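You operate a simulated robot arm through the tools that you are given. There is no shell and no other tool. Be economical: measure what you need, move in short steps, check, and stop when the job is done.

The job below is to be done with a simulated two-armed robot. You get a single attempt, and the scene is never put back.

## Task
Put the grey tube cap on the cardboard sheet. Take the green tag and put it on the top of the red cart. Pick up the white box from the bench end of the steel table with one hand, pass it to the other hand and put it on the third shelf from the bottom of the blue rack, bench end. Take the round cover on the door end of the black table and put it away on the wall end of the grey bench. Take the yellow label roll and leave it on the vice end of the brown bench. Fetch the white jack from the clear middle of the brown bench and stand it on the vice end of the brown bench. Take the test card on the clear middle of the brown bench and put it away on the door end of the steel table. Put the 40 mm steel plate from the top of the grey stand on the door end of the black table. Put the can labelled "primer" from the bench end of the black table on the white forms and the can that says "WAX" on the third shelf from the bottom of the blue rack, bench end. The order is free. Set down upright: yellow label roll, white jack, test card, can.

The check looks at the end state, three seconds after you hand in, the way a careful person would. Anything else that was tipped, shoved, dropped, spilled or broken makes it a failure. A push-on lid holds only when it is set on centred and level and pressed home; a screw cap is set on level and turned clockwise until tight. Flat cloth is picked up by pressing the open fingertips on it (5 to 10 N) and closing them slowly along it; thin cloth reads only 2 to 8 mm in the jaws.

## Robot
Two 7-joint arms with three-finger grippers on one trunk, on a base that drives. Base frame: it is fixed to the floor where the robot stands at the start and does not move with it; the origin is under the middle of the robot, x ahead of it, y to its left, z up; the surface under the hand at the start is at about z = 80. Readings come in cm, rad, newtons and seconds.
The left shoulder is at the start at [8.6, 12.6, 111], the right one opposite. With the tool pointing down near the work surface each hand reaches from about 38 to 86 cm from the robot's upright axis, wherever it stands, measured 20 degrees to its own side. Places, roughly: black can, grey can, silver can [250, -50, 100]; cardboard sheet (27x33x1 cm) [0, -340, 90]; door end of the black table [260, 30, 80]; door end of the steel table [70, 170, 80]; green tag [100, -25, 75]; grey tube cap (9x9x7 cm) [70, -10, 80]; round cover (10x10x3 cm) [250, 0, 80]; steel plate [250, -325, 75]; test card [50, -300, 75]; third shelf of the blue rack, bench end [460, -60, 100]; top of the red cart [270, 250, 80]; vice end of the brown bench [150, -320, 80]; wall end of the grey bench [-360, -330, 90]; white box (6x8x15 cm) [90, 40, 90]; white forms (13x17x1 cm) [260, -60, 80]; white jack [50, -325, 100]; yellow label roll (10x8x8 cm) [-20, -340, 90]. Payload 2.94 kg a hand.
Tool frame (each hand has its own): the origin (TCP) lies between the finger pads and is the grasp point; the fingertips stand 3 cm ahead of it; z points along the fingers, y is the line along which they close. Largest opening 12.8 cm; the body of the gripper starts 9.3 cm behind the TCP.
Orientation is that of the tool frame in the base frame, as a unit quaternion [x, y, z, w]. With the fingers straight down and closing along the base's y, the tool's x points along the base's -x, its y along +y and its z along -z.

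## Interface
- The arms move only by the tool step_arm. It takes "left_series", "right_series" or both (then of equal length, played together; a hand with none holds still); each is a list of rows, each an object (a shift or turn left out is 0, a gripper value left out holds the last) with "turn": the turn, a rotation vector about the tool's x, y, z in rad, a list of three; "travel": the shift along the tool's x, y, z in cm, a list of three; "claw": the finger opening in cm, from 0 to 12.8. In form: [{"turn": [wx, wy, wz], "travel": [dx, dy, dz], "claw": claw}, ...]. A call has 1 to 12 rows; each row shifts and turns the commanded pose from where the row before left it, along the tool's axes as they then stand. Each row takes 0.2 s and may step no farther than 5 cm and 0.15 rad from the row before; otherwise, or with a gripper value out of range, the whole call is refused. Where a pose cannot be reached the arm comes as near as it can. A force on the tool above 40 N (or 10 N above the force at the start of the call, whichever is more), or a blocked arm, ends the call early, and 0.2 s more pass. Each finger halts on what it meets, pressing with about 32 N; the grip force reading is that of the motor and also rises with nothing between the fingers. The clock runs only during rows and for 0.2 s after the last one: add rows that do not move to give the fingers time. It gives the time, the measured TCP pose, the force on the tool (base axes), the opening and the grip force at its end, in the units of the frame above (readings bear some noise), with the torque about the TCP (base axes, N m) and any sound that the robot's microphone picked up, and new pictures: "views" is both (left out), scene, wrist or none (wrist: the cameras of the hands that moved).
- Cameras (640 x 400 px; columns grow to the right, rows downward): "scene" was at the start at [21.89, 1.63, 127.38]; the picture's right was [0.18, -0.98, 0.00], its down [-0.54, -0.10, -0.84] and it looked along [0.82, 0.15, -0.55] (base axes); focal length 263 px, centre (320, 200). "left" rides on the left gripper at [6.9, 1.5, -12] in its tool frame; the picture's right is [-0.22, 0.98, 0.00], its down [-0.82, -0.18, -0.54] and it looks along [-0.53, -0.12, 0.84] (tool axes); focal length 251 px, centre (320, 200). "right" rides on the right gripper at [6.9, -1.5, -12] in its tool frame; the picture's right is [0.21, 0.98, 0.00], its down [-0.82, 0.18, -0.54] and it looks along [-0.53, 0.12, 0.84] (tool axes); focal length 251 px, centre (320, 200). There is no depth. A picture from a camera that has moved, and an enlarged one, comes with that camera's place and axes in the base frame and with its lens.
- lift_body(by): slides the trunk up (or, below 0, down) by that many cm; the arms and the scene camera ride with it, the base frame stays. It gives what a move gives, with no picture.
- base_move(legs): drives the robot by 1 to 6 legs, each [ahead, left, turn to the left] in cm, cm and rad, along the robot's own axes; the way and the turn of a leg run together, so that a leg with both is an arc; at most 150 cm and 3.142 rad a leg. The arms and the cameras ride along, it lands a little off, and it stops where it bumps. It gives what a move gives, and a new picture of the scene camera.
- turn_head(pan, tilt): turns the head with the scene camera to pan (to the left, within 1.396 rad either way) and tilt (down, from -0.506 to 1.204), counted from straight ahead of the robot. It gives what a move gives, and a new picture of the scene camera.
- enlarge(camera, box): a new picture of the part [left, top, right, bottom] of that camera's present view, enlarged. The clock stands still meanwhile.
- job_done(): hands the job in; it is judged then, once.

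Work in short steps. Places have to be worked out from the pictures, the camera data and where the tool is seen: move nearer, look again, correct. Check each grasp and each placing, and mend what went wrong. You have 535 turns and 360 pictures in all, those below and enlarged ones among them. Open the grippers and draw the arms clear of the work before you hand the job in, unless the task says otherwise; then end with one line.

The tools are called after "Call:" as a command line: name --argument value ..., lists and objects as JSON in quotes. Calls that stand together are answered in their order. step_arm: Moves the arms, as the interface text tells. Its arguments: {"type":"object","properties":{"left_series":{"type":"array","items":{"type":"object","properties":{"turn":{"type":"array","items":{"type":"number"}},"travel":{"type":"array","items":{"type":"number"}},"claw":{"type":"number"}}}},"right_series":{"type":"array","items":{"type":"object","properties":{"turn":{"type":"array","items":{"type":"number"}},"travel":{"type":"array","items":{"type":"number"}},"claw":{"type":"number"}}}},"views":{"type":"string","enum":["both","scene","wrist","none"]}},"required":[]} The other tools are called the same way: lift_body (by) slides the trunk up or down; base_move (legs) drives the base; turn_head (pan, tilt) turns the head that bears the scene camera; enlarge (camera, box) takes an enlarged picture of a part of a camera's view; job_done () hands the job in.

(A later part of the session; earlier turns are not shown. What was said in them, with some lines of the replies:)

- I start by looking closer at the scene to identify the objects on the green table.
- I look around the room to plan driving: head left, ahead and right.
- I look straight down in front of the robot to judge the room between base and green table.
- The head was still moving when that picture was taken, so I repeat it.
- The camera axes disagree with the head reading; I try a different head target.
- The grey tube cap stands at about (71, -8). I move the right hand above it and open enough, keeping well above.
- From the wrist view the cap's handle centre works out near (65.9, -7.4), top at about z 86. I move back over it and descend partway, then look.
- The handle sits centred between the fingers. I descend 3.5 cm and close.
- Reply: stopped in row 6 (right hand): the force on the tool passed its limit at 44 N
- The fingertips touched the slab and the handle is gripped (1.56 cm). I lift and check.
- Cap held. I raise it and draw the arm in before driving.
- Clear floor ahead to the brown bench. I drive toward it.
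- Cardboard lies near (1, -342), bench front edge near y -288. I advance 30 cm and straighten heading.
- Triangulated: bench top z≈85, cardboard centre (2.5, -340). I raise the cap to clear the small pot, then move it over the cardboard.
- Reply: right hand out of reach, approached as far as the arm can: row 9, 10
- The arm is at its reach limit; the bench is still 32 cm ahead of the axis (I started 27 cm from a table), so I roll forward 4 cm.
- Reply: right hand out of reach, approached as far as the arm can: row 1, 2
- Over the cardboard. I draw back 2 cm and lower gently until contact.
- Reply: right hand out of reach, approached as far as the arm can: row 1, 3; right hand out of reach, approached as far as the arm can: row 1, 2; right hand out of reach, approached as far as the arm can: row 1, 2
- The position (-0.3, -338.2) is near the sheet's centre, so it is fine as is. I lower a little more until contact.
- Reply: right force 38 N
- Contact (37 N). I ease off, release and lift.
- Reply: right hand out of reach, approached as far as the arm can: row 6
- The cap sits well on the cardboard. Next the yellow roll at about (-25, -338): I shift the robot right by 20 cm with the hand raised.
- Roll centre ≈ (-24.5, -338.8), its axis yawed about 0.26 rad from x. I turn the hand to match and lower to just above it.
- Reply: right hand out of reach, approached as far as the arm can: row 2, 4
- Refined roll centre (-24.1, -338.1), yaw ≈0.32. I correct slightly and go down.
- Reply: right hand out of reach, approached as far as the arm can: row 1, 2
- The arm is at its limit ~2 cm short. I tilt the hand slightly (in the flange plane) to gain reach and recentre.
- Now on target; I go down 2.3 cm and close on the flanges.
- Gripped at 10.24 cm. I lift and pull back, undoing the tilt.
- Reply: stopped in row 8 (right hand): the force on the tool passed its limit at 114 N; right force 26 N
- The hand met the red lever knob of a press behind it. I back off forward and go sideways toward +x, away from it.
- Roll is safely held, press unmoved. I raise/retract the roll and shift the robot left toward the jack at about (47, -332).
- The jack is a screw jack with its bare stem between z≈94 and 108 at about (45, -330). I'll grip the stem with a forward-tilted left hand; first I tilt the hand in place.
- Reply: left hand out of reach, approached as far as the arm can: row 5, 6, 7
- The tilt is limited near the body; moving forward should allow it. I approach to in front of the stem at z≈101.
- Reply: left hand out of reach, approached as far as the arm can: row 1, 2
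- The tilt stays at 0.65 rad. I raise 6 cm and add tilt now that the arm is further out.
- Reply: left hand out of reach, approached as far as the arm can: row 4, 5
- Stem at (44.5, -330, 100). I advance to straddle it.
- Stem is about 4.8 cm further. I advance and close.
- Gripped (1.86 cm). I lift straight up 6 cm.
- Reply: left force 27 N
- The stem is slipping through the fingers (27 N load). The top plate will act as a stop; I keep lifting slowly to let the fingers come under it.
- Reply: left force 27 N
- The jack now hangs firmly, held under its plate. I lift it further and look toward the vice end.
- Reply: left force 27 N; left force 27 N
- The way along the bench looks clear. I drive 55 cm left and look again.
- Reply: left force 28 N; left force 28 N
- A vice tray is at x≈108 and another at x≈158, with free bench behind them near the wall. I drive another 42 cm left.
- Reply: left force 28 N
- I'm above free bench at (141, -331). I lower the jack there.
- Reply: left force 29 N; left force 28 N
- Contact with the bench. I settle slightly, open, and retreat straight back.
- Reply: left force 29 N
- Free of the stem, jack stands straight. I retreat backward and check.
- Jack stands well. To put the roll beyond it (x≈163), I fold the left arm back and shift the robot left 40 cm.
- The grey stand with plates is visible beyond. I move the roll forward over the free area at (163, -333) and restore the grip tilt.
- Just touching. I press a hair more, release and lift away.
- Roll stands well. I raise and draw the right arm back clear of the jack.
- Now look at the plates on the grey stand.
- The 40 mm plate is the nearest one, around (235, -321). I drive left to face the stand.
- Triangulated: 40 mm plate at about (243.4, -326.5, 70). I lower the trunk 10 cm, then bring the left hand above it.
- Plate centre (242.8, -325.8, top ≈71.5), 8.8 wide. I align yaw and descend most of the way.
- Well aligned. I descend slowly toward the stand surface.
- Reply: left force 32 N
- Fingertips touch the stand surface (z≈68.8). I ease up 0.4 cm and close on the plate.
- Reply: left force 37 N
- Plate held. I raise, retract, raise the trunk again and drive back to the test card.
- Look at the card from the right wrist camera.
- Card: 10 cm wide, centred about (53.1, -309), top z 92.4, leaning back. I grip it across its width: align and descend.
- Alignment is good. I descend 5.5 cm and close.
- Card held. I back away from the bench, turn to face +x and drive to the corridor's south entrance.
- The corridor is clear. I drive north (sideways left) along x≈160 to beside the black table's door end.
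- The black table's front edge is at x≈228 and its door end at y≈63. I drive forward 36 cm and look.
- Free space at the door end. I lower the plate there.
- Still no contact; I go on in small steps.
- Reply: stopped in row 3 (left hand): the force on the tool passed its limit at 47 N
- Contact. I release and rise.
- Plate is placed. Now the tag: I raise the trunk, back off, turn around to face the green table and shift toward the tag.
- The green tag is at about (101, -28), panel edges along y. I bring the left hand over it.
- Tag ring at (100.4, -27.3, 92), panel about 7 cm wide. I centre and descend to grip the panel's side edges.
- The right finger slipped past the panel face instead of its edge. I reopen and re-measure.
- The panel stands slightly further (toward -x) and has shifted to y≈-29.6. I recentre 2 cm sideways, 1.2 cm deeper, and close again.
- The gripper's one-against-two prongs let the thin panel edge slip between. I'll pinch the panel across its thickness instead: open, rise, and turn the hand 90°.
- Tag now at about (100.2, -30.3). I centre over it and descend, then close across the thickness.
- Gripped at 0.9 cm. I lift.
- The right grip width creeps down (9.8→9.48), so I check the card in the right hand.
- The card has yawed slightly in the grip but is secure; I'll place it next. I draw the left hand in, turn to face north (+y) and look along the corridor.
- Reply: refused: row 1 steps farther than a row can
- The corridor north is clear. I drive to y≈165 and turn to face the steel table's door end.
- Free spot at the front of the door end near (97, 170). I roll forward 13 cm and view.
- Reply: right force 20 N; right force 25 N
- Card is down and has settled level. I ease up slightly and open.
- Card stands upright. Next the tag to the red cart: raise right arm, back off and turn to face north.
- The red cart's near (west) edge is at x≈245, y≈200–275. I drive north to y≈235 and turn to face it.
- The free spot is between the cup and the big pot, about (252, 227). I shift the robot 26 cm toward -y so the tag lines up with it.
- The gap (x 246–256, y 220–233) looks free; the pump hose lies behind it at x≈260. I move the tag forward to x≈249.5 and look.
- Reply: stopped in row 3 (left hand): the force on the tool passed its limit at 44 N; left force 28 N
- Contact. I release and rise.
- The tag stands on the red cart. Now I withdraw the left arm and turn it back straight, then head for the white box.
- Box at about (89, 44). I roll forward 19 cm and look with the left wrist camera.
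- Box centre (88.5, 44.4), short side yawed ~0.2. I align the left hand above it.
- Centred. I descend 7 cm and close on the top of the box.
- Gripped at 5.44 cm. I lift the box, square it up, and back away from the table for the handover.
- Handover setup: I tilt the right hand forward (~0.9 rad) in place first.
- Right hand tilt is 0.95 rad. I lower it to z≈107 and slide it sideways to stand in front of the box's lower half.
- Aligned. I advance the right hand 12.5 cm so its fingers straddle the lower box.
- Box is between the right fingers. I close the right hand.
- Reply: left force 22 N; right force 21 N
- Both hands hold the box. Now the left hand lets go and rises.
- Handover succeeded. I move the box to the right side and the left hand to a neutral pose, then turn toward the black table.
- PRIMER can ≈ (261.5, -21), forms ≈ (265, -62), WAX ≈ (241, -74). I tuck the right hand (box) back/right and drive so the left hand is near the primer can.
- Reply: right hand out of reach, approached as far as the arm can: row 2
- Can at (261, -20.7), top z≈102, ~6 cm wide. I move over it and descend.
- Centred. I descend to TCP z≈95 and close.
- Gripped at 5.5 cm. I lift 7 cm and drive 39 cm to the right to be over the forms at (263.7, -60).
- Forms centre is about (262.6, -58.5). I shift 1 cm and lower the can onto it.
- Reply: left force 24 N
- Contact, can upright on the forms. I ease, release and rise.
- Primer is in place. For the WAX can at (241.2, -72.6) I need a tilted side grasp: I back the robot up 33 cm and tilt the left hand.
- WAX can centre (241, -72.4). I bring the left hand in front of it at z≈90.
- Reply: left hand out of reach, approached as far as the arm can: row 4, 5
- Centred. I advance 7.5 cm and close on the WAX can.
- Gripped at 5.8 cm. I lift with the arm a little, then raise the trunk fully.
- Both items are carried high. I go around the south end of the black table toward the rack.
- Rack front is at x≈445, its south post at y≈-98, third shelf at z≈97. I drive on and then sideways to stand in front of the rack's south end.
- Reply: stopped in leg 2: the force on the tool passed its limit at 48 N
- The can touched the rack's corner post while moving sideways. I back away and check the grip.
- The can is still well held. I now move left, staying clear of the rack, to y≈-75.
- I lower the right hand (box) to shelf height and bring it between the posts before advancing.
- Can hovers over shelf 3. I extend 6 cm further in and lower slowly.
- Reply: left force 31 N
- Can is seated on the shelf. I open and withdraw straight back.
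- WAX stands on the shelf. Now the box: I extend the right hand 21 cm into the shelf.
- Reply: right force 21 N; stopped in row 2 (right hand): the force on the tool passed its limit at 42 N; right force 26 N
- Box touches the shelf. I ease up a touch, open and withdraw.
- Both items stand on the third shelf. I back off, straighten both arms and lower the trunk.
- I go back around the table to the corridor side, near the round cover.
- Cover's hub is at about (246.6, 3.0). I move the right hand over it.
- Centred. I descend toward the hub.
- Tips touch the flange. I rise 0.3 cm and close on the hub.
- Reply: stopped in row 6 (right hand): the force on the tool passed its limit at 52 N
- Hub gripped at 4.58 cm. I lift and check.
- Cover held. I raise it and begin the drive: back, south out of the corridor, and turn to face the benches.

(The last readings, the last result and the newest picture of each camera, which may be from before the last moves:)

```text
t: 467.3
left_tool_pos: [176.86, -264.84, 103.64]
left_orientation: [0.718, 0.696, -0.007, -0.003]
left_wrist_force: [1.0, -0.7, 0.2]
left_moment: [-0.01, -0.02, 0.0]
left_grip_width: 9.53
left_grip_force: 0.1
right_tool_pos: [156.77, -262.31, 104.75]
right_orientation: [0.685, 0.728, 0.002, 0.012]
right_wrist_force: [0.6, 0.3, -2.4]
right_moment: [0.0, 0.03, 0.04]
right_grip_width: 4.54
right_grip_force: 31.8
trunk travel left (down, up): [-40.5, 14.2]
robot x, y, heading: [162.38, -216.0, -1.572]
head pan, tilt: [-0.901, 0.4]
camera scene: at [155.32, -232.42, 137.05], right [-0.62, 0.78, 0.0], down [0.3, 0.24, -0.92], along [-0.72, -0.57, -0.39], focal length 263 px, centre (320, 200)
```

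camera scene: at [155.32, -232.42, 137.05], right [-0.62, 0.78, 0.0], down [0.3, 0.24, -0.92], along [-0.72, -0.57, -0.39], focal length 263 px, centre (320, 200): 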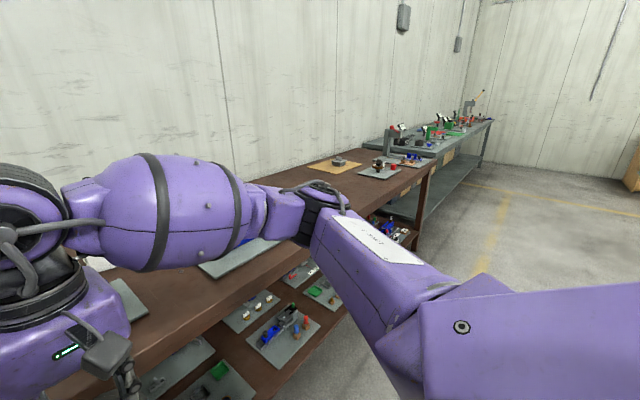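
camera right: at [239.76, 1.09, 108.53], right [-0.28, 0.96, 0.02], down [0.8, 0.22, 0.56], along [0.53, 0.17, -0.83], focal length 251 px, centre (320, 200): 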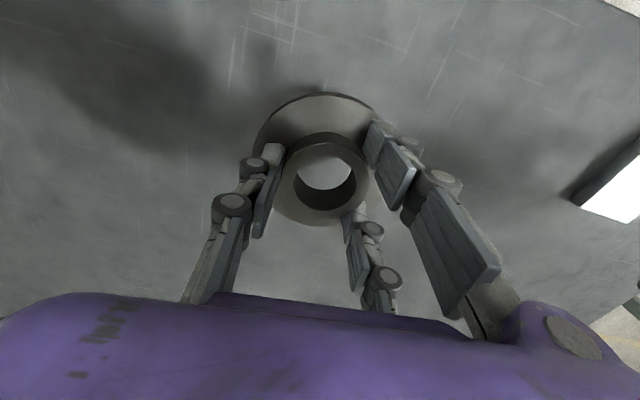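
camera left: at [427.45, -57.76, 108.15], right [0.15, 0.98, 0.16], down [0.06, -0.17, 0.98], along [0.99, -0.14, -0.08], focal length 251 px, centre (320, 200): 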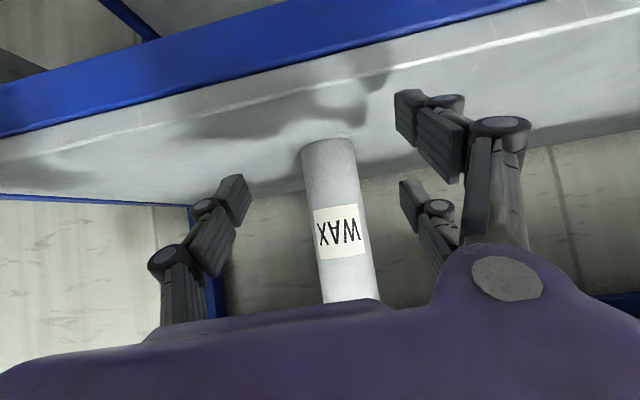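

Floor along the benches is clear up to the far wall. I drive along (sideways right) toward the grey bench's wall end.

Call:
base_move --legs '[[0, -120, 0], [0, -120, 0], [0, -120, 0], [0, -110, 0]]'

Call:
turn_head --pan -0.5 --tilt 0.5

```text
t: 508.4
left_tool_pos: [-293.49, -268.94, 103.74]
left_orientation: [0.712, 0.703, -0.007, -0.003]
left_wrist_force: [0.3, 0.4, 0.4]
left_moment: [0.03, 0.02, 0.0]
left_grip_width: 9.48
left_grip_force: 0.0
right_tool_pos: [-313.66, -266.82, 104.68]
right_orientation: [0.678, 0.735, 0.003, 0.013]
right_wrist_force: [-0.3, 0.4, -3.1]
right_moment: [-0.01, 0.03, -0.01]
right_grip_width: 4.45
right_grip_force: 32.5
trunk travel left (down, up): [-40.5, 14.2]
robot x, y, heading: [-309.32, -220.13, -1.548]
head pan, tilt: [-0.901, 0.4]
camera scene: at [-315.74, -236.77, 137.05], right [-0.64, 0.77, 0.0], down [0.3, 0.25, -0.92], along [-0.71, -0.59, -0.39], focal length 263 px, centre (320, 200)
```

scene: 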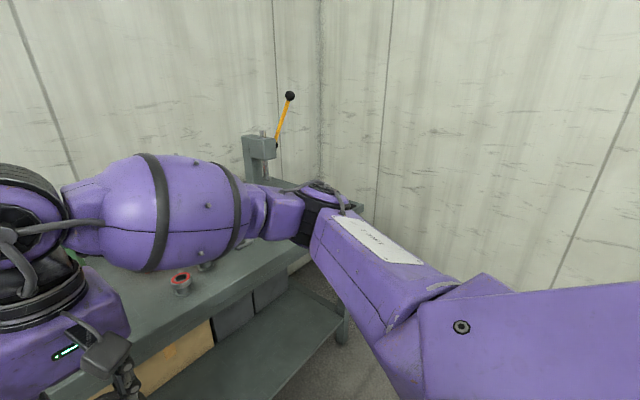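

```text
t: 509.3
left_tool_pos: [-293.49, -268.89, 103.71]
left_orientation: [0.712, 0.702, -0.007, -0.003]
left_wrist_force: [0.3, -0.1, -0.2]
left_moment: [-0.02, -0.02, 0.01]
left_grip_width: 9.51
left_grip_force: 0.1
right_tool_pos: [-313.74, -266.68, 104.68]
right_orientation: [0.679, 0.734, 0.003, 0.012]
right_wrist_force: [0.4, 1.1, -2.7]
right_moment: [0.0, 0.0, 0.0]
right_grip_width: 4.48
right_grip_force: 31.8
trunk travel left (down, up): [-40.5, 14.2]
robot x, y, heading: [-308.94, -220.13, -1.552]
head pan, tilt: [-0.499, 0.499]
camera scene: at [-312.8, -238.94, 136.14], right [-0.89, 0.46, 0.0], down [0.22, 0.42, -0.88], along [-0.41, -0.78, -0.48], focal length 263 px, centre (320, 200)
```

scene: 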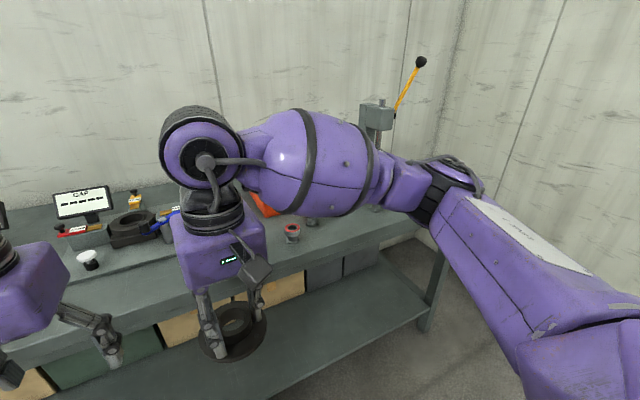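

I move closer: 24 cm right and 20 cm forward, then look with head and wrist.

Call:
base_move --legs '[[0, -24, -0.02], [18, 0, 0]]'

Call:
step_arm --right_series '[{"travel": [0, 0, -4]}, {"travel": [0, 0, -4]}, {}]' --views "wrist"

Call:
turn_head --pan -0.25 --tilt 0.7

```text
t: 513.1
left_tool_pos: [-318.59, -287.6, 103.62]
left_orientation: [0.721, 0.693, -0.006, -0.003]
left_wrist_force: [0.3, -0.1, -0.9]
left_moment: [0.02, -0.01, -0.01]
left_grip_width: 9.49
left_grip_force: 0.1
right_tool_pos: [-338.77, -284.9, 104.61]
right_orientation: [0.688, 0.726, 0.003, 0.013]
right_wrist_force: [-0.2, 0.5, -3.1]
right_moment: [0.01, -0.01, -0.02]
right_grip_width: 4.47
right_grip_force: 32.1
trunk travel left (down, up): [-40.5, 14.2]
robot x, y, heading: [-332.72, -238.39, -1.576]
head pan, tilt: [-0.499, 0.499]
camera scene: at [-337.06, -257.25, 136.14], right [-0.87, 0.48, 0.0], down [0.23, 0.42, -0.88], along [-0.43, -0.77, -0.48], focal length 263 px, centre (320, 200)
```

scene: 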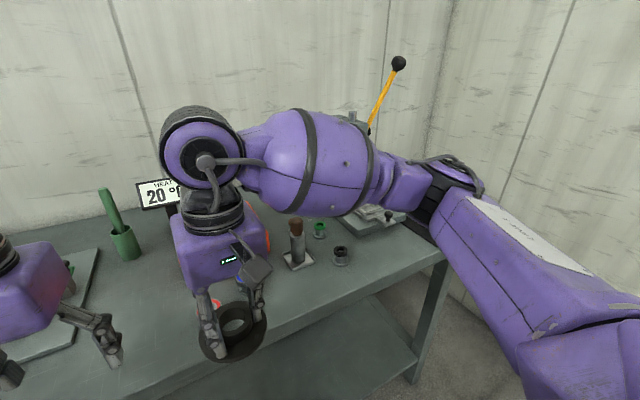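

```text
t: 513.9
left_tool_pos: [-318.6, -287.57, 103.54]
left_orientation: [0.721, 0.693, -0.006, -0.003]
left_wrist_force: [-0.4, 0.3, -0.3]
left_moment: [-0.01, -0.02, -0.01]
left_grip_width: 9.5
left_grip_force: 0.1
right_tool_pos: [-338.92, -285.04, 112.57]
right_orientation: [0.688, 0.725, 0.003, 0.012]
right_wrist_force: [-0.4, -0.5, -3.0]
right_moment: [0.0, 0.0, 0.01]
right_grip_width: 4.48
right_grip_force: 32.1
trunk travel left (down, up): [-40.5, 14.2]
robot x, y, heading: [-332.46, -237.95, -1.582]
head pan, tilt: [-0.499, 0.499]
camera right: at [-341.06, -277.88, 124.41], right [0.96, 0.27, 0.02], down [0.21, -0.8, 0.56], along [0.16, -0.53, -0.83], focal length 251 px, centre (320, 200)
```

right: 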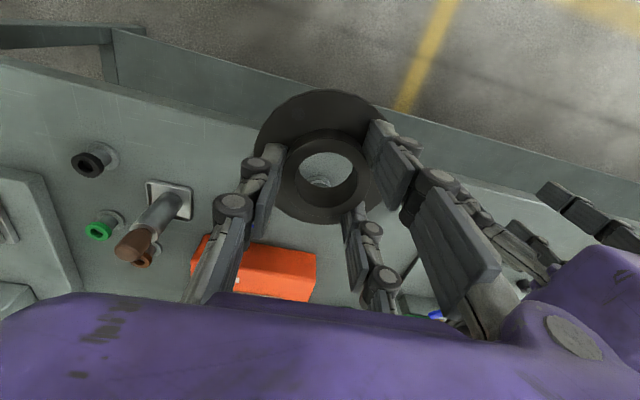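

```text
t: 514.7
left_tool_pos: [-318.58, -287.68, 103.49]
left_orientation: [0.721, 0.693, -0.006, -0.002]
left_wrist_force: [-0.2, 0.3, 0.2]
left_moment: [-0.01, -0.01, -0.03]
left_grip_width: 9.47
left_grip_force: 0.1
right_tool_pos: [-338.87, -285.0, 112.67]
right_orientation: [0.688, 0.726, 0.003, 0.012]
right_wrist_force: [0.3, -0.5, -3.1]
right_moment: [0.02, -0.02, 0.01]
right_grip_width: 4.47
right_grip_force: 31.7
trunk travel left (down, up): [-40.5, 14.2]
robot x, y, heading: [-332.84, -238.15, -1.574]
head pan, tilt: [-0.25, 0.7]
camera scene: at [-334.81, -257.49, 134.37], right [-0.97, 0.25, 0.0], down [0.16, 0.62, -0.77], along [-0.19, -0.74, -0.64], focal length 263 px, centre (320, 200)
```

scene: 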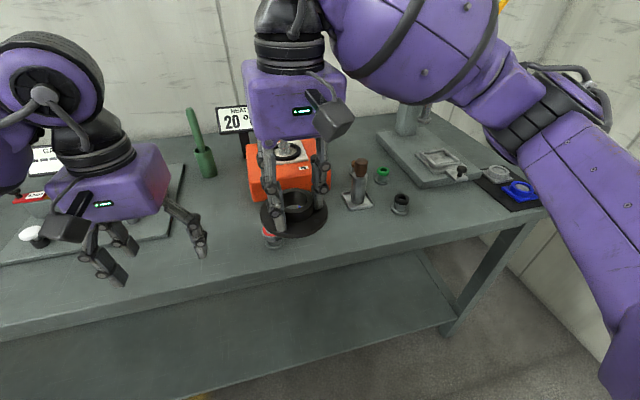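

There is free bench between the small red item (x≈-334) and the brown-handled tool (x≈-358). I move the cover over (-347, -302) and look.

Call:
step_arm --right_series '[{"travel": [-4.1, -2.2, 0]}, {"travel": [-4.1, -2.2, 0]}, {"travel": [-4.1, -2.2, 0]}, {"travel": [-4.1, -2.2, 0]}, {}]'

```text
t: 515.9
left_tool_pos: [-318.53, -287.51, 103.69]
left_orientation: [0.721, 0.693, -0.006, -0.004]
left_wrist_force: [-0.3, 1.1, 0.8]
left_moment: [0.0, 0.0, -0.01]
left_grip_width: 9.47
left_grip_force: 0.1
right_tool_pos: [-346.72, -301.55, 112.78]
right_orientation: [0.687, 0.726, 0.001, 0.012]
right_wrist_force: [0.0, 0.0, -1.9]
right_moment: [-0.01, 0.01, -0.01]
right_grip_width: 4.49
right_grip_force: 31.2
trunk travel left (down, up): [-40.5, 14.2]
robot x, y, heading: [-332.78, -238.19, -1.577]
head pan, tilt: [-0.25, 0.7]
camera scene: at [-334.78, -257.42, 134.38], right [-0.97, 0.25, 0.0], down [0.16, 0.62, -0.77], along [-0.19, -0.74, -0.64], focal length 263 px, centre (320, 200)
camera right: at [-348.87, -294.53, 124.59], right [0.96, 0.27, 0.02], down [0.21, -0.8, 0.56], along [0.16, -0.53, -0.83], focal length 251 px, centre (320, 200)
```

scene: 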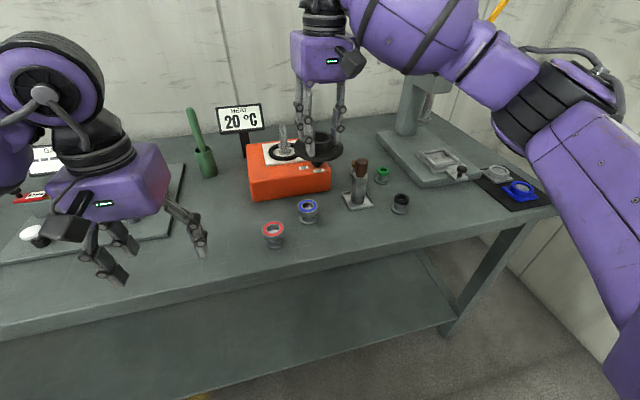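
right: 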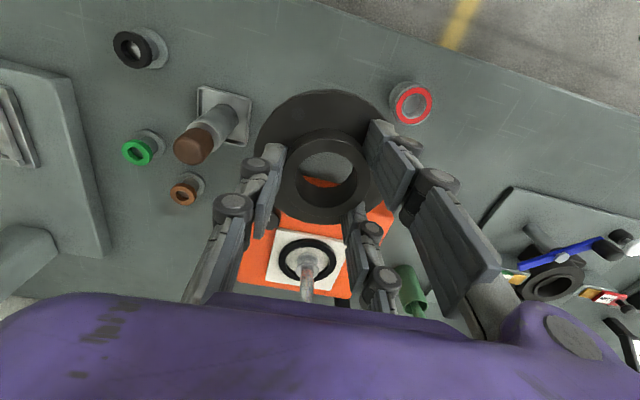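

A blue bushing occupies that gap. The better free spot is near (-381, -299.5), between the black bushing and the black mat. I shift the robot 18 cm right.

Call:
base_move --legs '[[0, -18, 0]]'

Call:
step_arm --right_series '[{"travel": [0.5, -4, 0]}, {"travel": [0, -4, 0]}, {"travel": [0, -4, 0]}, {"travel": [0, -3, 0]}, {}]'

```text
t: 518.1
left_tool_pos: [-337.01, -287.63, 103.71]
left_orientation: [0.722, 0.692, -0.006, -0.004]
left_wrist_force: [-0.8, -0.2, -0.1]
left_moment: [0.02, 0.01, 0.01]
left_grip_width: 9.5
left_grip_force: 0.0
right_tool_pos: [-365.38, -301.43, 112.8]
right_orientation: [0.688, 0.725, 0.002, 0.012]
right_wrist_force: [-0.8, 0.3, -3.8]
right_moment: [0.01, -0.01, 0.0]
right_grip_width: 4.46
right_grip_force: 31.4
trunk travel left (down, up): [-40.5, 14.2]
robot x, y, heading: [-351.13, -238.11, -1.58]
head pan, tilt: [-0.25, 0.7]
camera scene: at [-353.26, -257.35, 134.37], right [-0.97, 0.26, 0.0], down [0.16, 0.62, -0.76], along [-0.2, -0.74, -0.64], focal length 263 px, centre (320, 200)
```

scene: 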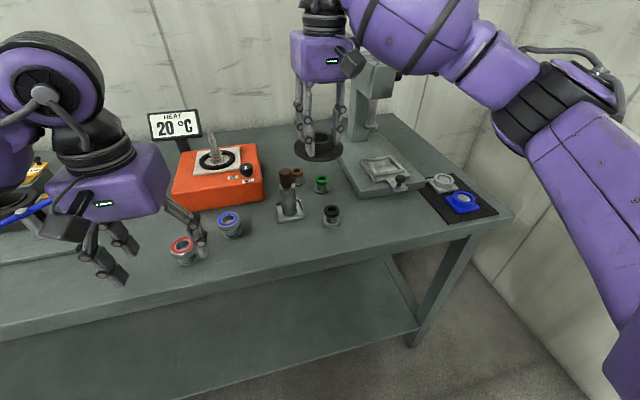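

```text
t: 519.4
left_tool_pos: [-337.0, -287.61, 103.75]
left_orientation: [0.722, 0.692, -0.007, -0.003]
left_wrist_force: [0.0, 0.8, 1.0]
left_moment: [0.02, 0.0, 0.01]
left_grip_width: 9.52
left_grip_force: 0.0
right_tool_pos: [-380.44, -301.71, 112.38]
right_orientation: [0.689, 0.725, 0.002, 0.012]
right_wrist_force: [0.9, 0.9, -2.8]
right_moment: [-0.03, 0.02, -0.01]
right_grip_width: 4.43
right_grip_force: 32.1
trunk travel left (down, up): [-40.5, 14.2]
robot x, y, heading: [-351.32, -237.89, -1.583]
head pan, tilt: [-0.25, 0.7]
camera scene: at [-353.2, -257.36, 134.36], right [-0.97, 0.26, 0.0], down [0.16, 0.62, -0.76], along [-0.2, -0.74, -0.64], focal length 263 px, centre (320, 200)
camera right: at [-382.53, -294.7, 124.26], right [0.96, 0.27, 0.02], down [0.21, -0.8, 0.56], along [0.16, -0.53, -0.83], focal length 251 px, centre (320, 200)
```

scene: 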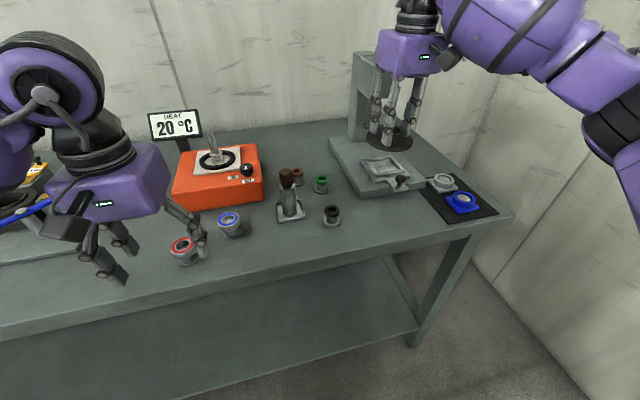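
right: 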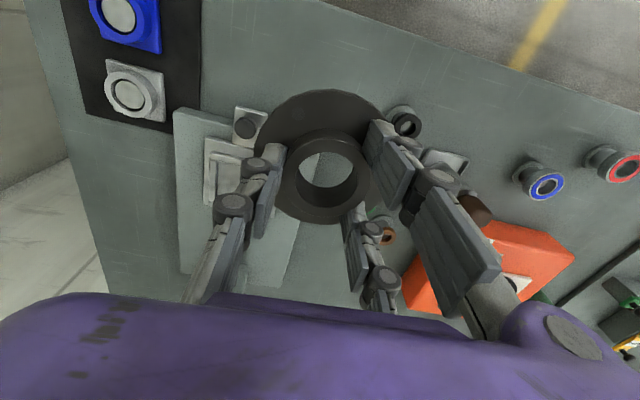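

Refined free spot: (-383, -298.5) (bench front y≈-292, plate front y≈-306). I move there and lower to just above.

Call:
step_arm --right_series '[{"travel": [3.3, -2.4, 0]}, {"travel": [0, 0, 4]}, {"travel": [0, 0, 4]}, {"travel": [0, 0, 4]}, {"travel": [0, 0, 2]}, {}]'

```text
t: 520.8
left_tool_pos: [-337.13, -287.41, 103.71]
left_orientation: [0.722, 0.692, -0.006, -0.004]
left_wrist_force: [0.2, 0.0, -0.6]
left_moment: [0.0, 0.01, -0.02]
left_grip_width: 9.51
left_grip_force: 0.2
right_tool_pos: [-382.64, -298.74, 98.29]
right_orientation: [0.688, 0.725, 0.002, 0.013]
right_wrist_force: [-0.3, -0.4, -3.5]
right_moment: [-0.02, 0.04, 0.02]
right_grip_width: 4.44
right_grip_force: 31.7
trunk travel left (down, up): [-40.5, 14.2]
robot x, y, heading: [-350.93, -238.43, -1.578]
head pan, tilt: [-0.25, 0.7]
camera scene: at [-353.27, -257.32, 134.37], right [-0.97, 0.26, 0.0], down [0.16, 0.62, -0.76], along [-0.2, -0.74, -0.64], focal length 263 px, centre (320, 200)
camera right: at [-384.73, -291.65, 110.13], right [0.96, 0.27, 0.02], down [0.21, -0.8, 0.56], along [0.16, -0.53, -0.83], focal length 251 px, centre (320, 200)
```

scene: 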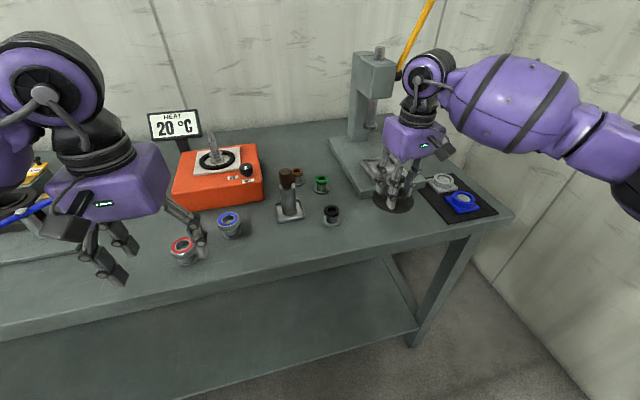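
right: 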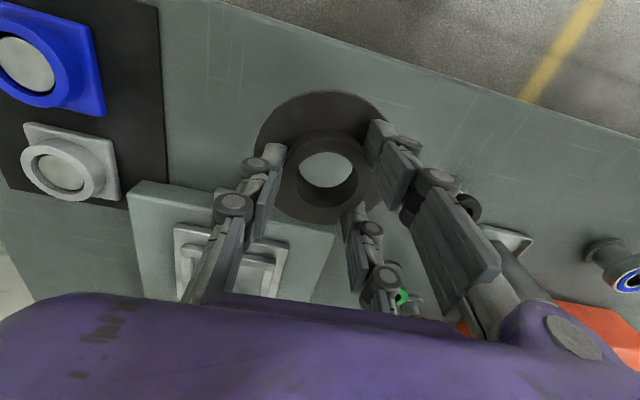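

Footprint is clear of plate, mat and bushing. I lower until contact.

Call:
step_arm --right_series '[{"travel": [0, 0, 2]}, {"travel": [0, 0, 1.2]}, {"travel": [0, 0, 0.8]}, {"travel": [0, 0, 0.6]}, {}]' --views "none"

Call:
step_arm --right_series '[{"travel": [0, 0, 0.5]}, {"travel": [0, 0, 0.5]}, {"travel": [0, 0, 0.4]}, {}]' --views "none"

```text
t: 522.0
left_tool_pos: [-336.98, -287.54, 103.62]
left_orientation: [0.721, 0.692, -0.007, -0.003]
left_wrist_force: [-0.2, 0.4, 0.2]
left_moment: [0.02, 0.01, -0.01]
left_grip_width: 9.5
left_grip_force: 0.1
right_tool_pos: [-382.46, -298.84, 93.79]
right_orientation: [0.689, 0.725, 0.004, 0.012]
right_wrist_force: [0.4, -0.2, -3.4]
right_moment: [-0.02, 0.05, -0.01]
right_grip_width: 4.44
right_grip_force: 32.0
trunk travel left (down, up): [-40.5, 14.2]
robot x, y, heading: [-351.18, -238.19, -1.58]
head pan, tilt: [-0.25, 0.7]
```

```text
t: 523.0
left_tool_pos: [-336.97, -287.5, 103.68]
left_orientation: [0.722, 0.692, -0.007, -0.004]
left_wrist_force: [-0.1, -0.5, 0.1]
left_moment: [-0.01, 0.02, 0.02]
left_grip_width: 9.53
left_grip_force: 0.0
right_tool_pos: [-382.36, -298.83, 92.38]
right_orientation: [0.689, 0.725, 0.003, 0.012]
right_wrist_force: [0.2, 0.5, -2.8]
right_moment: [0.0, -0.01, 0.03]
right_grip_width: 4.44
right_grip_force: 31.6
trunk travel left (down, up): [-40.5, 14.2]
robot x, y, heading: [-350.82, -238.08, -1.58]
head pan, tilt: [-0.25, 0.7]
```

Call:
step_arm --right_series '[{"travel": [0, 0, 0.5]}, {"travel": [0, 0, 0.5]}, {"travel": [0, 0, 0.5]}, {"travel": [0, 0, 0.4]}, {}]' --views "wrist"

```text
t: 523.8
left_tool_pos: [-337.15, -287.3, 103.63]
left_orientation: [0.722, 0.692, -0.006, -0.003]
left_wrist_force: [-0.6, 0.0, -0.1]
left_moment: [0.01, 0.0, 0.04]
left_grip_width: 9.5
left_grip_force: 0.1
right_tool_pos: [-382.43, -299.03, 91.75]
right_orientation: [0.689, 0.724, -0.003, 0.018]
right_wrist_force: [1.7, 7.6, 18.1]
right_moment: [0.85, 0.67, -0.29]
right_grip_width: 4.42
right_grip_force: 31.5
trunk travel left (down, up): [-40.5, 14.2]
robot x, y, heading: [-351.2, -238.3, -1.577]
head pan, tilt: [-0.25, 0.7]
stopped in row 4 (right hand): the force on the tool passed its limit at 45 N (the readings are from after the stop); the commanded pose is now the measured one
camera right: at [-384.51, -291.79, 103.52], right [0.96, 0.26, 0.01], down [0.21, -0.8, 0.57], along [0.16, -0.55, -0.82], focal length 251 px, centre (320, 200)
```

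right: 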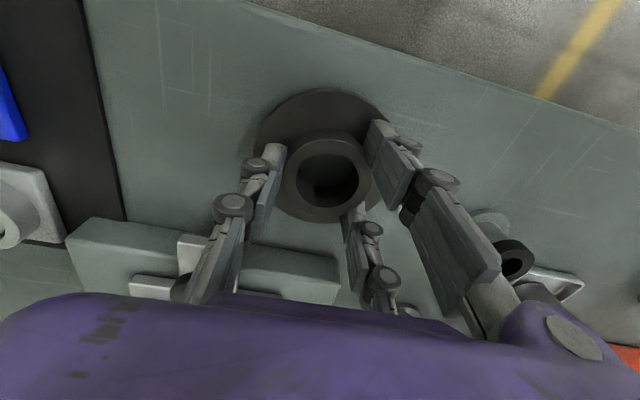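

Cover is down. I release and rise.

Call:
step_arm --right_series '[{"travel": [0, 0, -0.2], "claw": 5}, {"claw": 6.5}, {"claw": 7.5}, {}, {"travel": [0, 0, -2]}, {"travel": [0, 0, -4]}, {"travel": [0, 0, -4.5]}, {"travel": [0, 0, -4.5]}, {"travel": [0, 0, -4]}, {}]'

```text
t: 526.0
left_tool_pos: [-337.1, -287.5, 103.62]
left_orientation: [0.722, 0.692, -0.006, -0.003]
left_wrist_force: [-0.2, -0.1, 0.5]
left_moment: [-0.01, 0.0, 0.0]
left_grip_width: 9.49
left_grip_force: 0.1
right_tool_pos: [-383.17, -298.66, 110.56]
right_orientation: [0.689, 0.724, -0.002, 0.016]
right_wrist_force: [0.4, -0.3, -0.8]
right_moment: [0.02, 0.0, 0.04]
right_grip_width: 7.51
right_grip_force: 0.0
trunk travel left (down, up): [-40.5, 14.2]
robot x, y, heading: [-351.06, -238.17, -1.575]
head pan, tilt: [-0.25, 0.7]
camera scene: at [-353.29, -257.35, 134.36], right [-0.97, 0.26, 0.0], down [0.17, 0.62, -0.76], along [-0.2, -0.74, -0.64], focal length 263 px, centre (320, 200)
camera right: at [-385.29, -291.4, 122.23], right [0.96, 0.26, 0.01], down [0.21, -0.8, 0.57], along [0.16, -0.54, -0.82], focal length 251 px, centre (320, 200)
```

scene: 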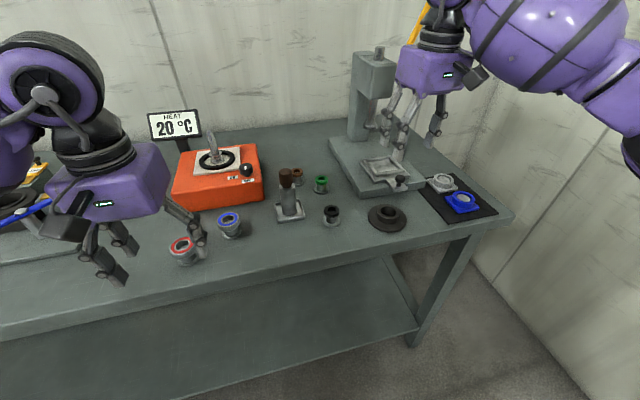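
right: 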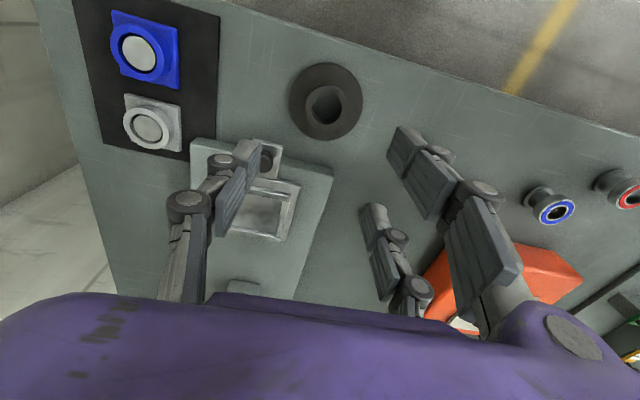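

All ten placements are done. I'll retract and drive back past the brown bench to verify that bench and the black table.

Call:
step_arm --right_series '[{"travel": [0, 2, -4]}, {"travel": [2, 4, -1]}, {"travel": [2, 4, 0]}, {"travel": [4, 2.5, 0]}, {"travel": [4, 2, 0]}, {}]' --views "none"

Call:
base_move --legs '[[-25, 0, 0], [0, 130, 0], [0, 130, 0], [0, 110, 0]]'

Call:
turn_head --pan 0.0 --tilt 0.45

```text
t: 527.4
left_tool_pos: [-337.12, -287.5, 103.75]
left_orientation: [0.721, 0.693, -0.005, -0.003]
left_wrist_force: [0.4, 0.1, 0.2]
left_moment: [0.0, -0.01, 0.02]
left_grip_width: 9.52
left_grip_force: 0.1
right_tool_pos: [-369.31, -285.71, 115.8]
right_orientation: [0.689, 0.724, -0.002, 0.017]
right_wrist_force: [-0.7, -0.7, -0.1]
right_moment: [0.01, -0.03, 0.01]
right_grip_width: 7.49
right_grip_force: 0.0
trunk travel left (down, up): [-40.5, 14.2]
robot x, y, heading: [-351.27, -238.22, -1.577]
head pan, tilt: [-0.25, 0.7]
```

```text
t: 561.2
left_tool_pos: [34.59, -265.53, 103.67]
left_orientation: [0.719, 0.695, -0.006, -0.002]
left_wrist_force: [0.1, 0.2, 0.7]
left_moment: [0.0, 0.02, 0.01]
left_grip_width: 9.51
left_grip_force: 0.0
right_tool_pos: [2.33, -263.96, 115.81]
right_orientation: [0.687, 0.726, -0.001, 0.017]
right_wrist_force: [0.5, -0.7, 0.1]
right_moment: [-0.01, -0.04, 0.02]
right_grip_width: 7.5
right_grip_force: 0.0
trunk travel left (down, up): [-40.5, 14.2]
robot x, y, heading: [20.45, -216.35, -1.568]
head pan, tilt: [-0.25, 0.7]
camera scene: at [18.17, -235.55, 134.37], right [-0.97, 0.25, 0.0], down [0.16, 0.62, -0.76], along [-0.19, -0.74, -0.64], focal length 263 px, centre (320, 200)
```

scene: 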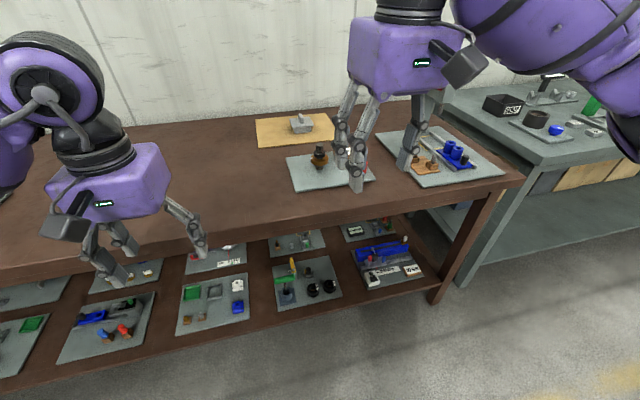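

```text
t: 562.0
left_tool_pos: [34.7, -265.58, 103.7]
left_orientation: [0.719, 0.695, -0.007, -0.003]
left_wrist_force: [0.6, 0.2, 1.3]
left_moment: [-0.02, -0.03, -0.02]
left_grip_width: 9.51
left_grip_force: 0.0
right_tool_pos: [2.42, -264.03, 115.68]
right_orientation: [0.686, 0.727, -0.001, 0.017]
right_wrist_force: [-0.4, -0.2, 1.1]
right_moment: [-0.03, 0.01, 0.04]
right_grip_width: 7.48
right_grip_force: 0.0
trunk travel left (down, up): [-40.5, 14.2]
robot x, y, heading: [20.31, -216.2, -1.573]
head pan, tilt: [0.0, 0.45]
camera scene: at [20.26, -236.51, 136.58], right [-1.0, 0.0, 0.0], down [0.0, 0.44, -0.9], along [0.0, -0.9, -0.44], focal length 263 px, centre (320, 200)
```

scene: 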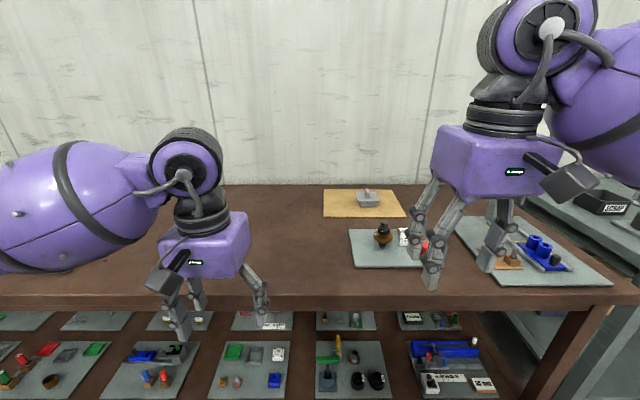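

Call:
base_move --legs '[[0, 30, 0]]'

Call:
turn_head --pan -0.55 --tilt 0.45

```text
t: 565.2
left_tool_pos: [64.6, -265.55, 103.69]
left_orientation: [0.719, 0.695, -0.007, -0.003]
left_wrist_force: [-0.4, -0.1, 0.6]
left_moment: [0.03, 0.0, 0.0]
left_grip_width: 9.51
left_grip_force: 0.0
right_tool_pos: [32.32, -264.12, 115.87]
right_orientation: [0.686, 0.727, -0.001, 0.016]
right_wrist_force: [-0.5, 0.5, -0.3]
right_moment: [-0.03, 0.0, -0.03]
right_grip_width: 7.49
right_grip_force: 0.0
trunk travel left (down, up): [-40.5, 14.2]
robot x, y, heading: [49.94, -216.72, -1.575]
head pan, tilt: [0.0, 0.45]
camera scene: at [50.25, -236.54, 136.59], right [-1.0, 0.0, 0.0], down [0.0, 0.44, -0.9], along [0.0, -0.9, -0.44], focal length 263 px, centre (320, 200)
```

scene: 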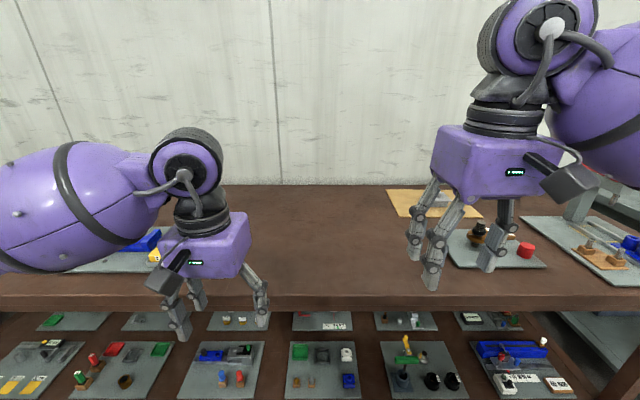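

```text
t: 566.2
left_tool_pos: [64.56, -265.56, 103.74]
left_orientation: [0.719, 0.695, -0.008, -0.003]
left_wrist_force: [-0.9, 0.1, -0.3]
left_moment: [-0.01, 0.01, 0.0]
left_grip_width: 9.51
left_grip_force: 0.1
right_tool_pos: [32.39, -264.18, 115.78]
right_orientation: [0.686, 0.727, -0.001, 0.017]
right_wrist_force: [0.1, -1.3, -0.1]
right_moment: [0.03, -0.03, -0.03]
right_grip_width: 7.5
right_grip_force: 0.0
trunk travel left (down, up): [-40.5, 14.2]
robot x, y, heading: [49.82, -216.62, -1.569]
head pan, tilt: [-0.55, 0.45]
camera scene: at [45.46, -235.19, 136.59], right [-0.85, 0.52, 0.0], down [0.23, 0.37, -0.9], along [-0.47, -0.77, -0.44], focal length 263 px, centre (320, 200)
```

scene: 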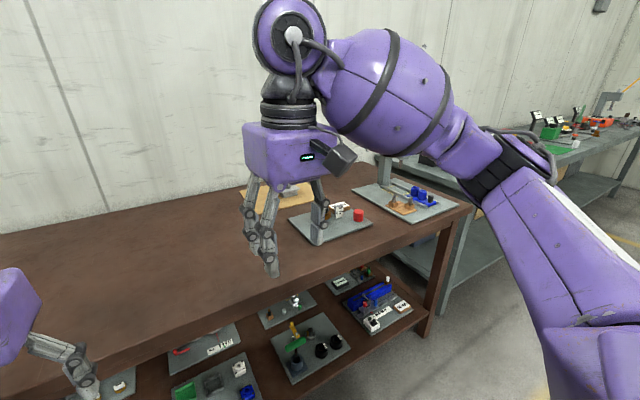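

The press still stands as before. I go on to the corridor entrance and check the vice end and the black table.

Call:
base_move --legs '[[0, 95, 0]]'

Call:
turn_head --pan -0.1 --tilt 0.45

Call:
base_move --legs '[[-20, 0, 0], [0, 0, 1.57], [0, 0, 0.3]]'

Call:
turn_head --pan 0.2 --tilt 0.4

```text
t: 575.0
left_tool_pos: [160.42, -265.89, 103.53]
left_orientation: [0.72, 0.694, -0.007, -0.004]
left_wrist_force: [0.1, 0.2, -0.1]
left_moment: [0.02, 0.02, 0.01]
left_grip_width: 9.51
left_grip_force: 0.0
right_tool_pos: [128.28, -264.22, 115.82]
right_orientation: [0.688, 0.726, -0.002, 0.017]
right_wrist_force: [0.9, -0.5, 0.4]
right_moment: [-0.01, -0.03, -0.02]
right_grip_width: 7.5
right_grip_force: 0.0
trunk travel left (down, up): [-40.5, 14.2]
robot x, y, heading: [146.21, -216.74, -1.576]
head pan, tilt: [-0.55, 0.45]
camera scene: at [141.38, -235.41, 136.59], right [-0.85, 0.53, 0.0], down [0.23, 0.37, -0.9], along [-0.47, -0.77, -0.44], focal length 263 px, centre (320, 200)
```

scene: 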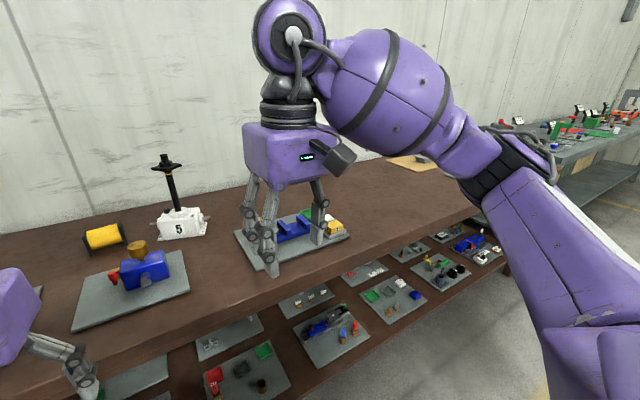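

```text
t: 575.9
left_tool_pos: [160.51, -265.82, 103.6]
left_orientation: [0.72, 0.694, -0.006, -0.002]
left_wrist_force: [0.1, -0.1, 0.0]
left_moment: [0.01, 0.02, 0.01]
left_grip_width: 9.51
left_grip_force: 0.1
right_tool_pos: [128.24, -264.23, 115.83]
right_orientation: [0.687, 0.726, -0.001, 0.017]
right_wrist_force: [-0.6, -0.3, -0.4]
right_moment: [0.01, -0.01, -0.02]
right_grip_width: 7.51
right_grip_force: 0.0
trunk travel left (down, up): [-40.5, 14.2]
robot x, y, heading: [145.83, -216.78, -1.571]
head pan, tilt: [-0.099, 0.45]
camera scene: at [145.26, -236.73, 136.59], right [-0.99, 0.1, 0.0], down [0.05, 0.43, -0.9], along [-0.09, -0.9, -0.44], focal length 263 px, centre (320, 200)
```

scene: 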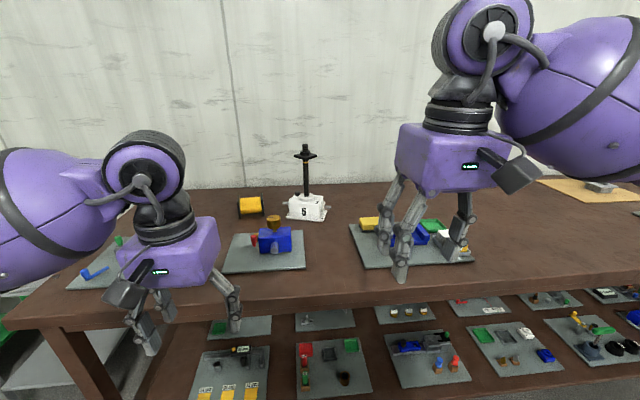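

```text
t: 582.3
left_tool_pos: [188.78, -168.19, 103.61]
left_orientation: [-0.135, 0.991, -0.006, 0.003]
left_wrist_force: [0.7, 0.3, 0.3]
left_moment: [0.03, 0.0, 0.0]
left_grip_width: 9.5
left_grip_force: 0.0
right_tool_pos: [196.99, -199.29, 115.76]
right_orientation: [-0.18, 0.984, 0.013, 0.011]
right_wrist_force: [0.4, 0.4, 0.3]
right_moment: [-0.04, -0.02, -0.03]
right_grip_width: 7.47
right_grip_force: 0.1
trunk travel left (down, up): [-40.5, 14.2]
robot x, y, heading: [146.01, -196.64, 0.304]
head pan, tilt: [-0.099, 0.45]
camera scene: at [165.73, -191.48, 136.59], right [0.2, -0.98, 0.0], down [-0.43, -0.09, -0.9], along [0.88, 0.18, -0.44], focal length 263 px, centre (320, 200)
```

scene: 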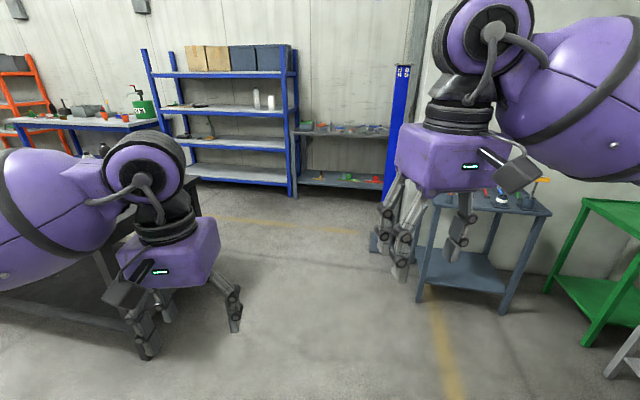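

```text
t: 583.1
left_tool_pos: [188.77, -168.13, 103.8]
left_orientation: [-0.135, 0.991, -0.006, 0.003]
left_wrist_force: [0.7, 0.6, -0.9]
left_moment: [0.01, 0.0, 0.0]
left_grip_width: 9.52
left_grip_force: 0.1
right_tool_pos: [196.91, -199.24, 115.79]
right_orientation: [-0.18, 0.984, 0.013, 0.011]
right_wrist_force: [-0.1, 0.7, 0.9]
right_moment: [0.02, -0.01, -0.02]
right_grip_width: 7.51
right_grip_force: 0.0
trunk travel left (down, up): [-40.5, 14.2]
robot x, y, heading: [146.2, -196.8, 0.307]
head pan, tilt: [0.201, 0.4]
camera scene: at [164.84, -188.89, 137.05], right [0.48, -0.88, 0.0], down [-0.34, -0.19, -0.92], along [0.81, 0.44, -0.39], focal length 263 px, centre (320, 200)
```

scene: 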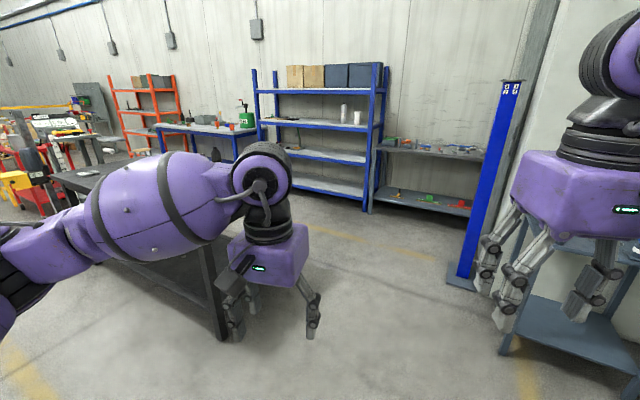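

The jack, roll and shelf items look right. I turn the robot a bit more so the black table shows between the arms.

Call:
base_move --legs '[[0, 0, 0.6]]'

Call:
turn_head --pan 0.0 --tilt 0.3

Call:
enlarge --camera "scene" --box '[200, 90, 440, 240]'

```text
t: 585.1
left_tool_pos: [164.9, -148.91, 103.66]
left_orientation: [-0.424, 0.906, -0.005, 0.005]
left_wrist_force: [-0.2, 0.3, 0.8]
left_moment: [0.0, 0.02, 0.02]
left_grip_width: 9.52
left_grip_force: 0.1
right_tool_pos: [189.38, -169.75, 115.81]
right_orientation: [-0.466, 0.885, 0.015, 0.006]
right_wrist_force: [-0.2, -0.7, 0.2]
right_moment: [0.05, -0.01, 0.03]
right_grip_width: 7.49
right_grip_force: 0.0
trunk travel left (down, up): [-40.5, 14.2]
robot x, y, heading: [146.29, -196.66, 0.911]
head pan, tilt: [0.201, 0.4]
camera scene: at [157.13, -179.69, 137.06], right [0.9, -0.44, 0.0], down [-0.17, -0.35, -0.92], along [0.41, 0.83, -0.39], focal length 263 px, centre (320, 200)
```

scene: 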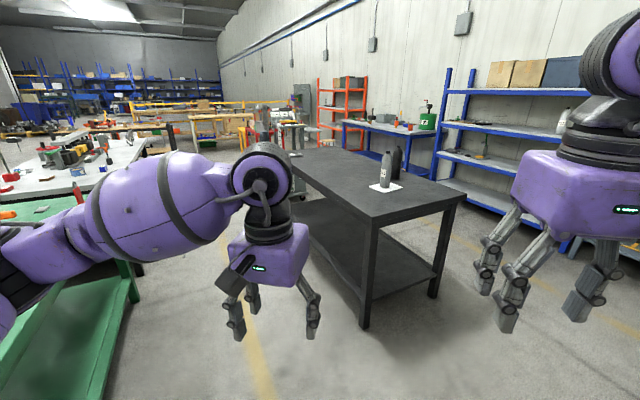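

```text
t: 585.9
left_tool_pos: [164.9, -148.89, 103.7]
left_orientation: [-0.423, 0.906, -0.006, 0.006]
left_wrist_force: [-0.3, -0.9, 0.1]
left_moment: [-0.03, -0.01, 0.0]
left_grip_width: 9.47
left_grip_force: 0.1
right_tool_pos: [189.38, -169.86, 115.88]
right_orientation: [-0.465, 0.885, 0.016, 0.007]
right_wrist_force: [-0.1, 0.0, -0.2]
right_moment: [0.01, 0.0, -0.02]
right_grip_width: 7.49
right_grip_force: 0.1
trunk travel left (down, up): [-40.5, 14.2]
robot x, y, heading: [145.87, -196.78, 0.913]
head pan, tilt: [0.0, 0.3]
camera scene: at [158.74, -180.62, 137.98], right [0.79, -0.61, 0.0], down [-0.18, -0.23, -0.96], along [0.59, 0.75, -0.3], focal length 263 px, centre (320, 200)
```

scene: 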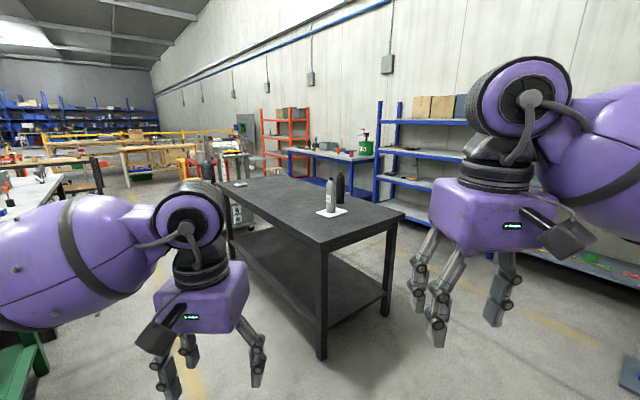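

```text
2.67 times, centred on (320, 165) of scene
camera zoom: at [158.74, -180.62, 137.98], right [0.79, -0.61, 0.0], down [-0.18, -0.23, -0.96], along [0.59, 0.75, -0.3], focal length 701 px, centre (320, 293)
```

zoom: 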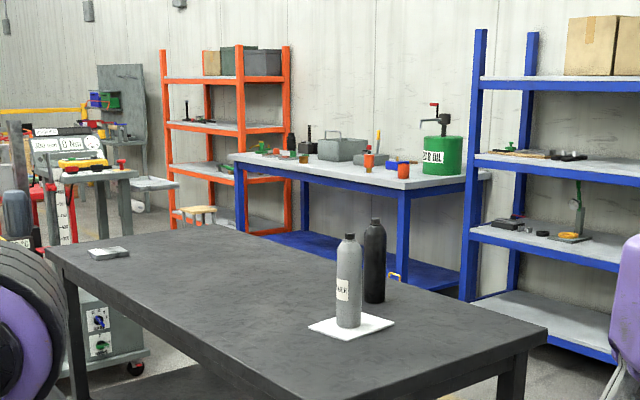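

Everything stands in place: primer on the forms, black can untouched, plate at the door end. I open both grippers fully and hand in.

Call:
step_arm --left_series '[{"claw": 12.5}, {}]' --right_series '[{"claw": 12.5}, {}]' --views "none"

Call:
job_done

```text
t: 586.5
left_tool_pos: [164.83, -148.94, 103.59]
left_orientation: [-0.425, 0.905, -0.005, 0.006]
left_wrist_force: [-0.5, -0.2, 0.4]
left_moment: [0.02, 0.0, -0.05]
left_grip_width: 12.51
left_grip_force: 0.1
right_tool_pos: [189.39, -169.85, 115.79]
right_orientation: [-0.466, 0.885, 0.016, 0.006]
right_wrist_force: [0.0, -0.3, -0.1]
right_moment: [0.01, -0.02, 0.04]
right_grip_width: 12.49
right_grip_force: 0.0
trunk travel left (down, up): [-40.5, 14.2]
robot x, y, heading: [146.71, -196.95, 0.912]
head pan, tilt: [0.0, 0.3]
```

```text
The job is handed in.
```

All the items are in their places and the job is handed in; on the way the arm bumped a press lever on the brown bench and the WAX can bumped a rack post, and both press and can looked undisturbed when I checked.
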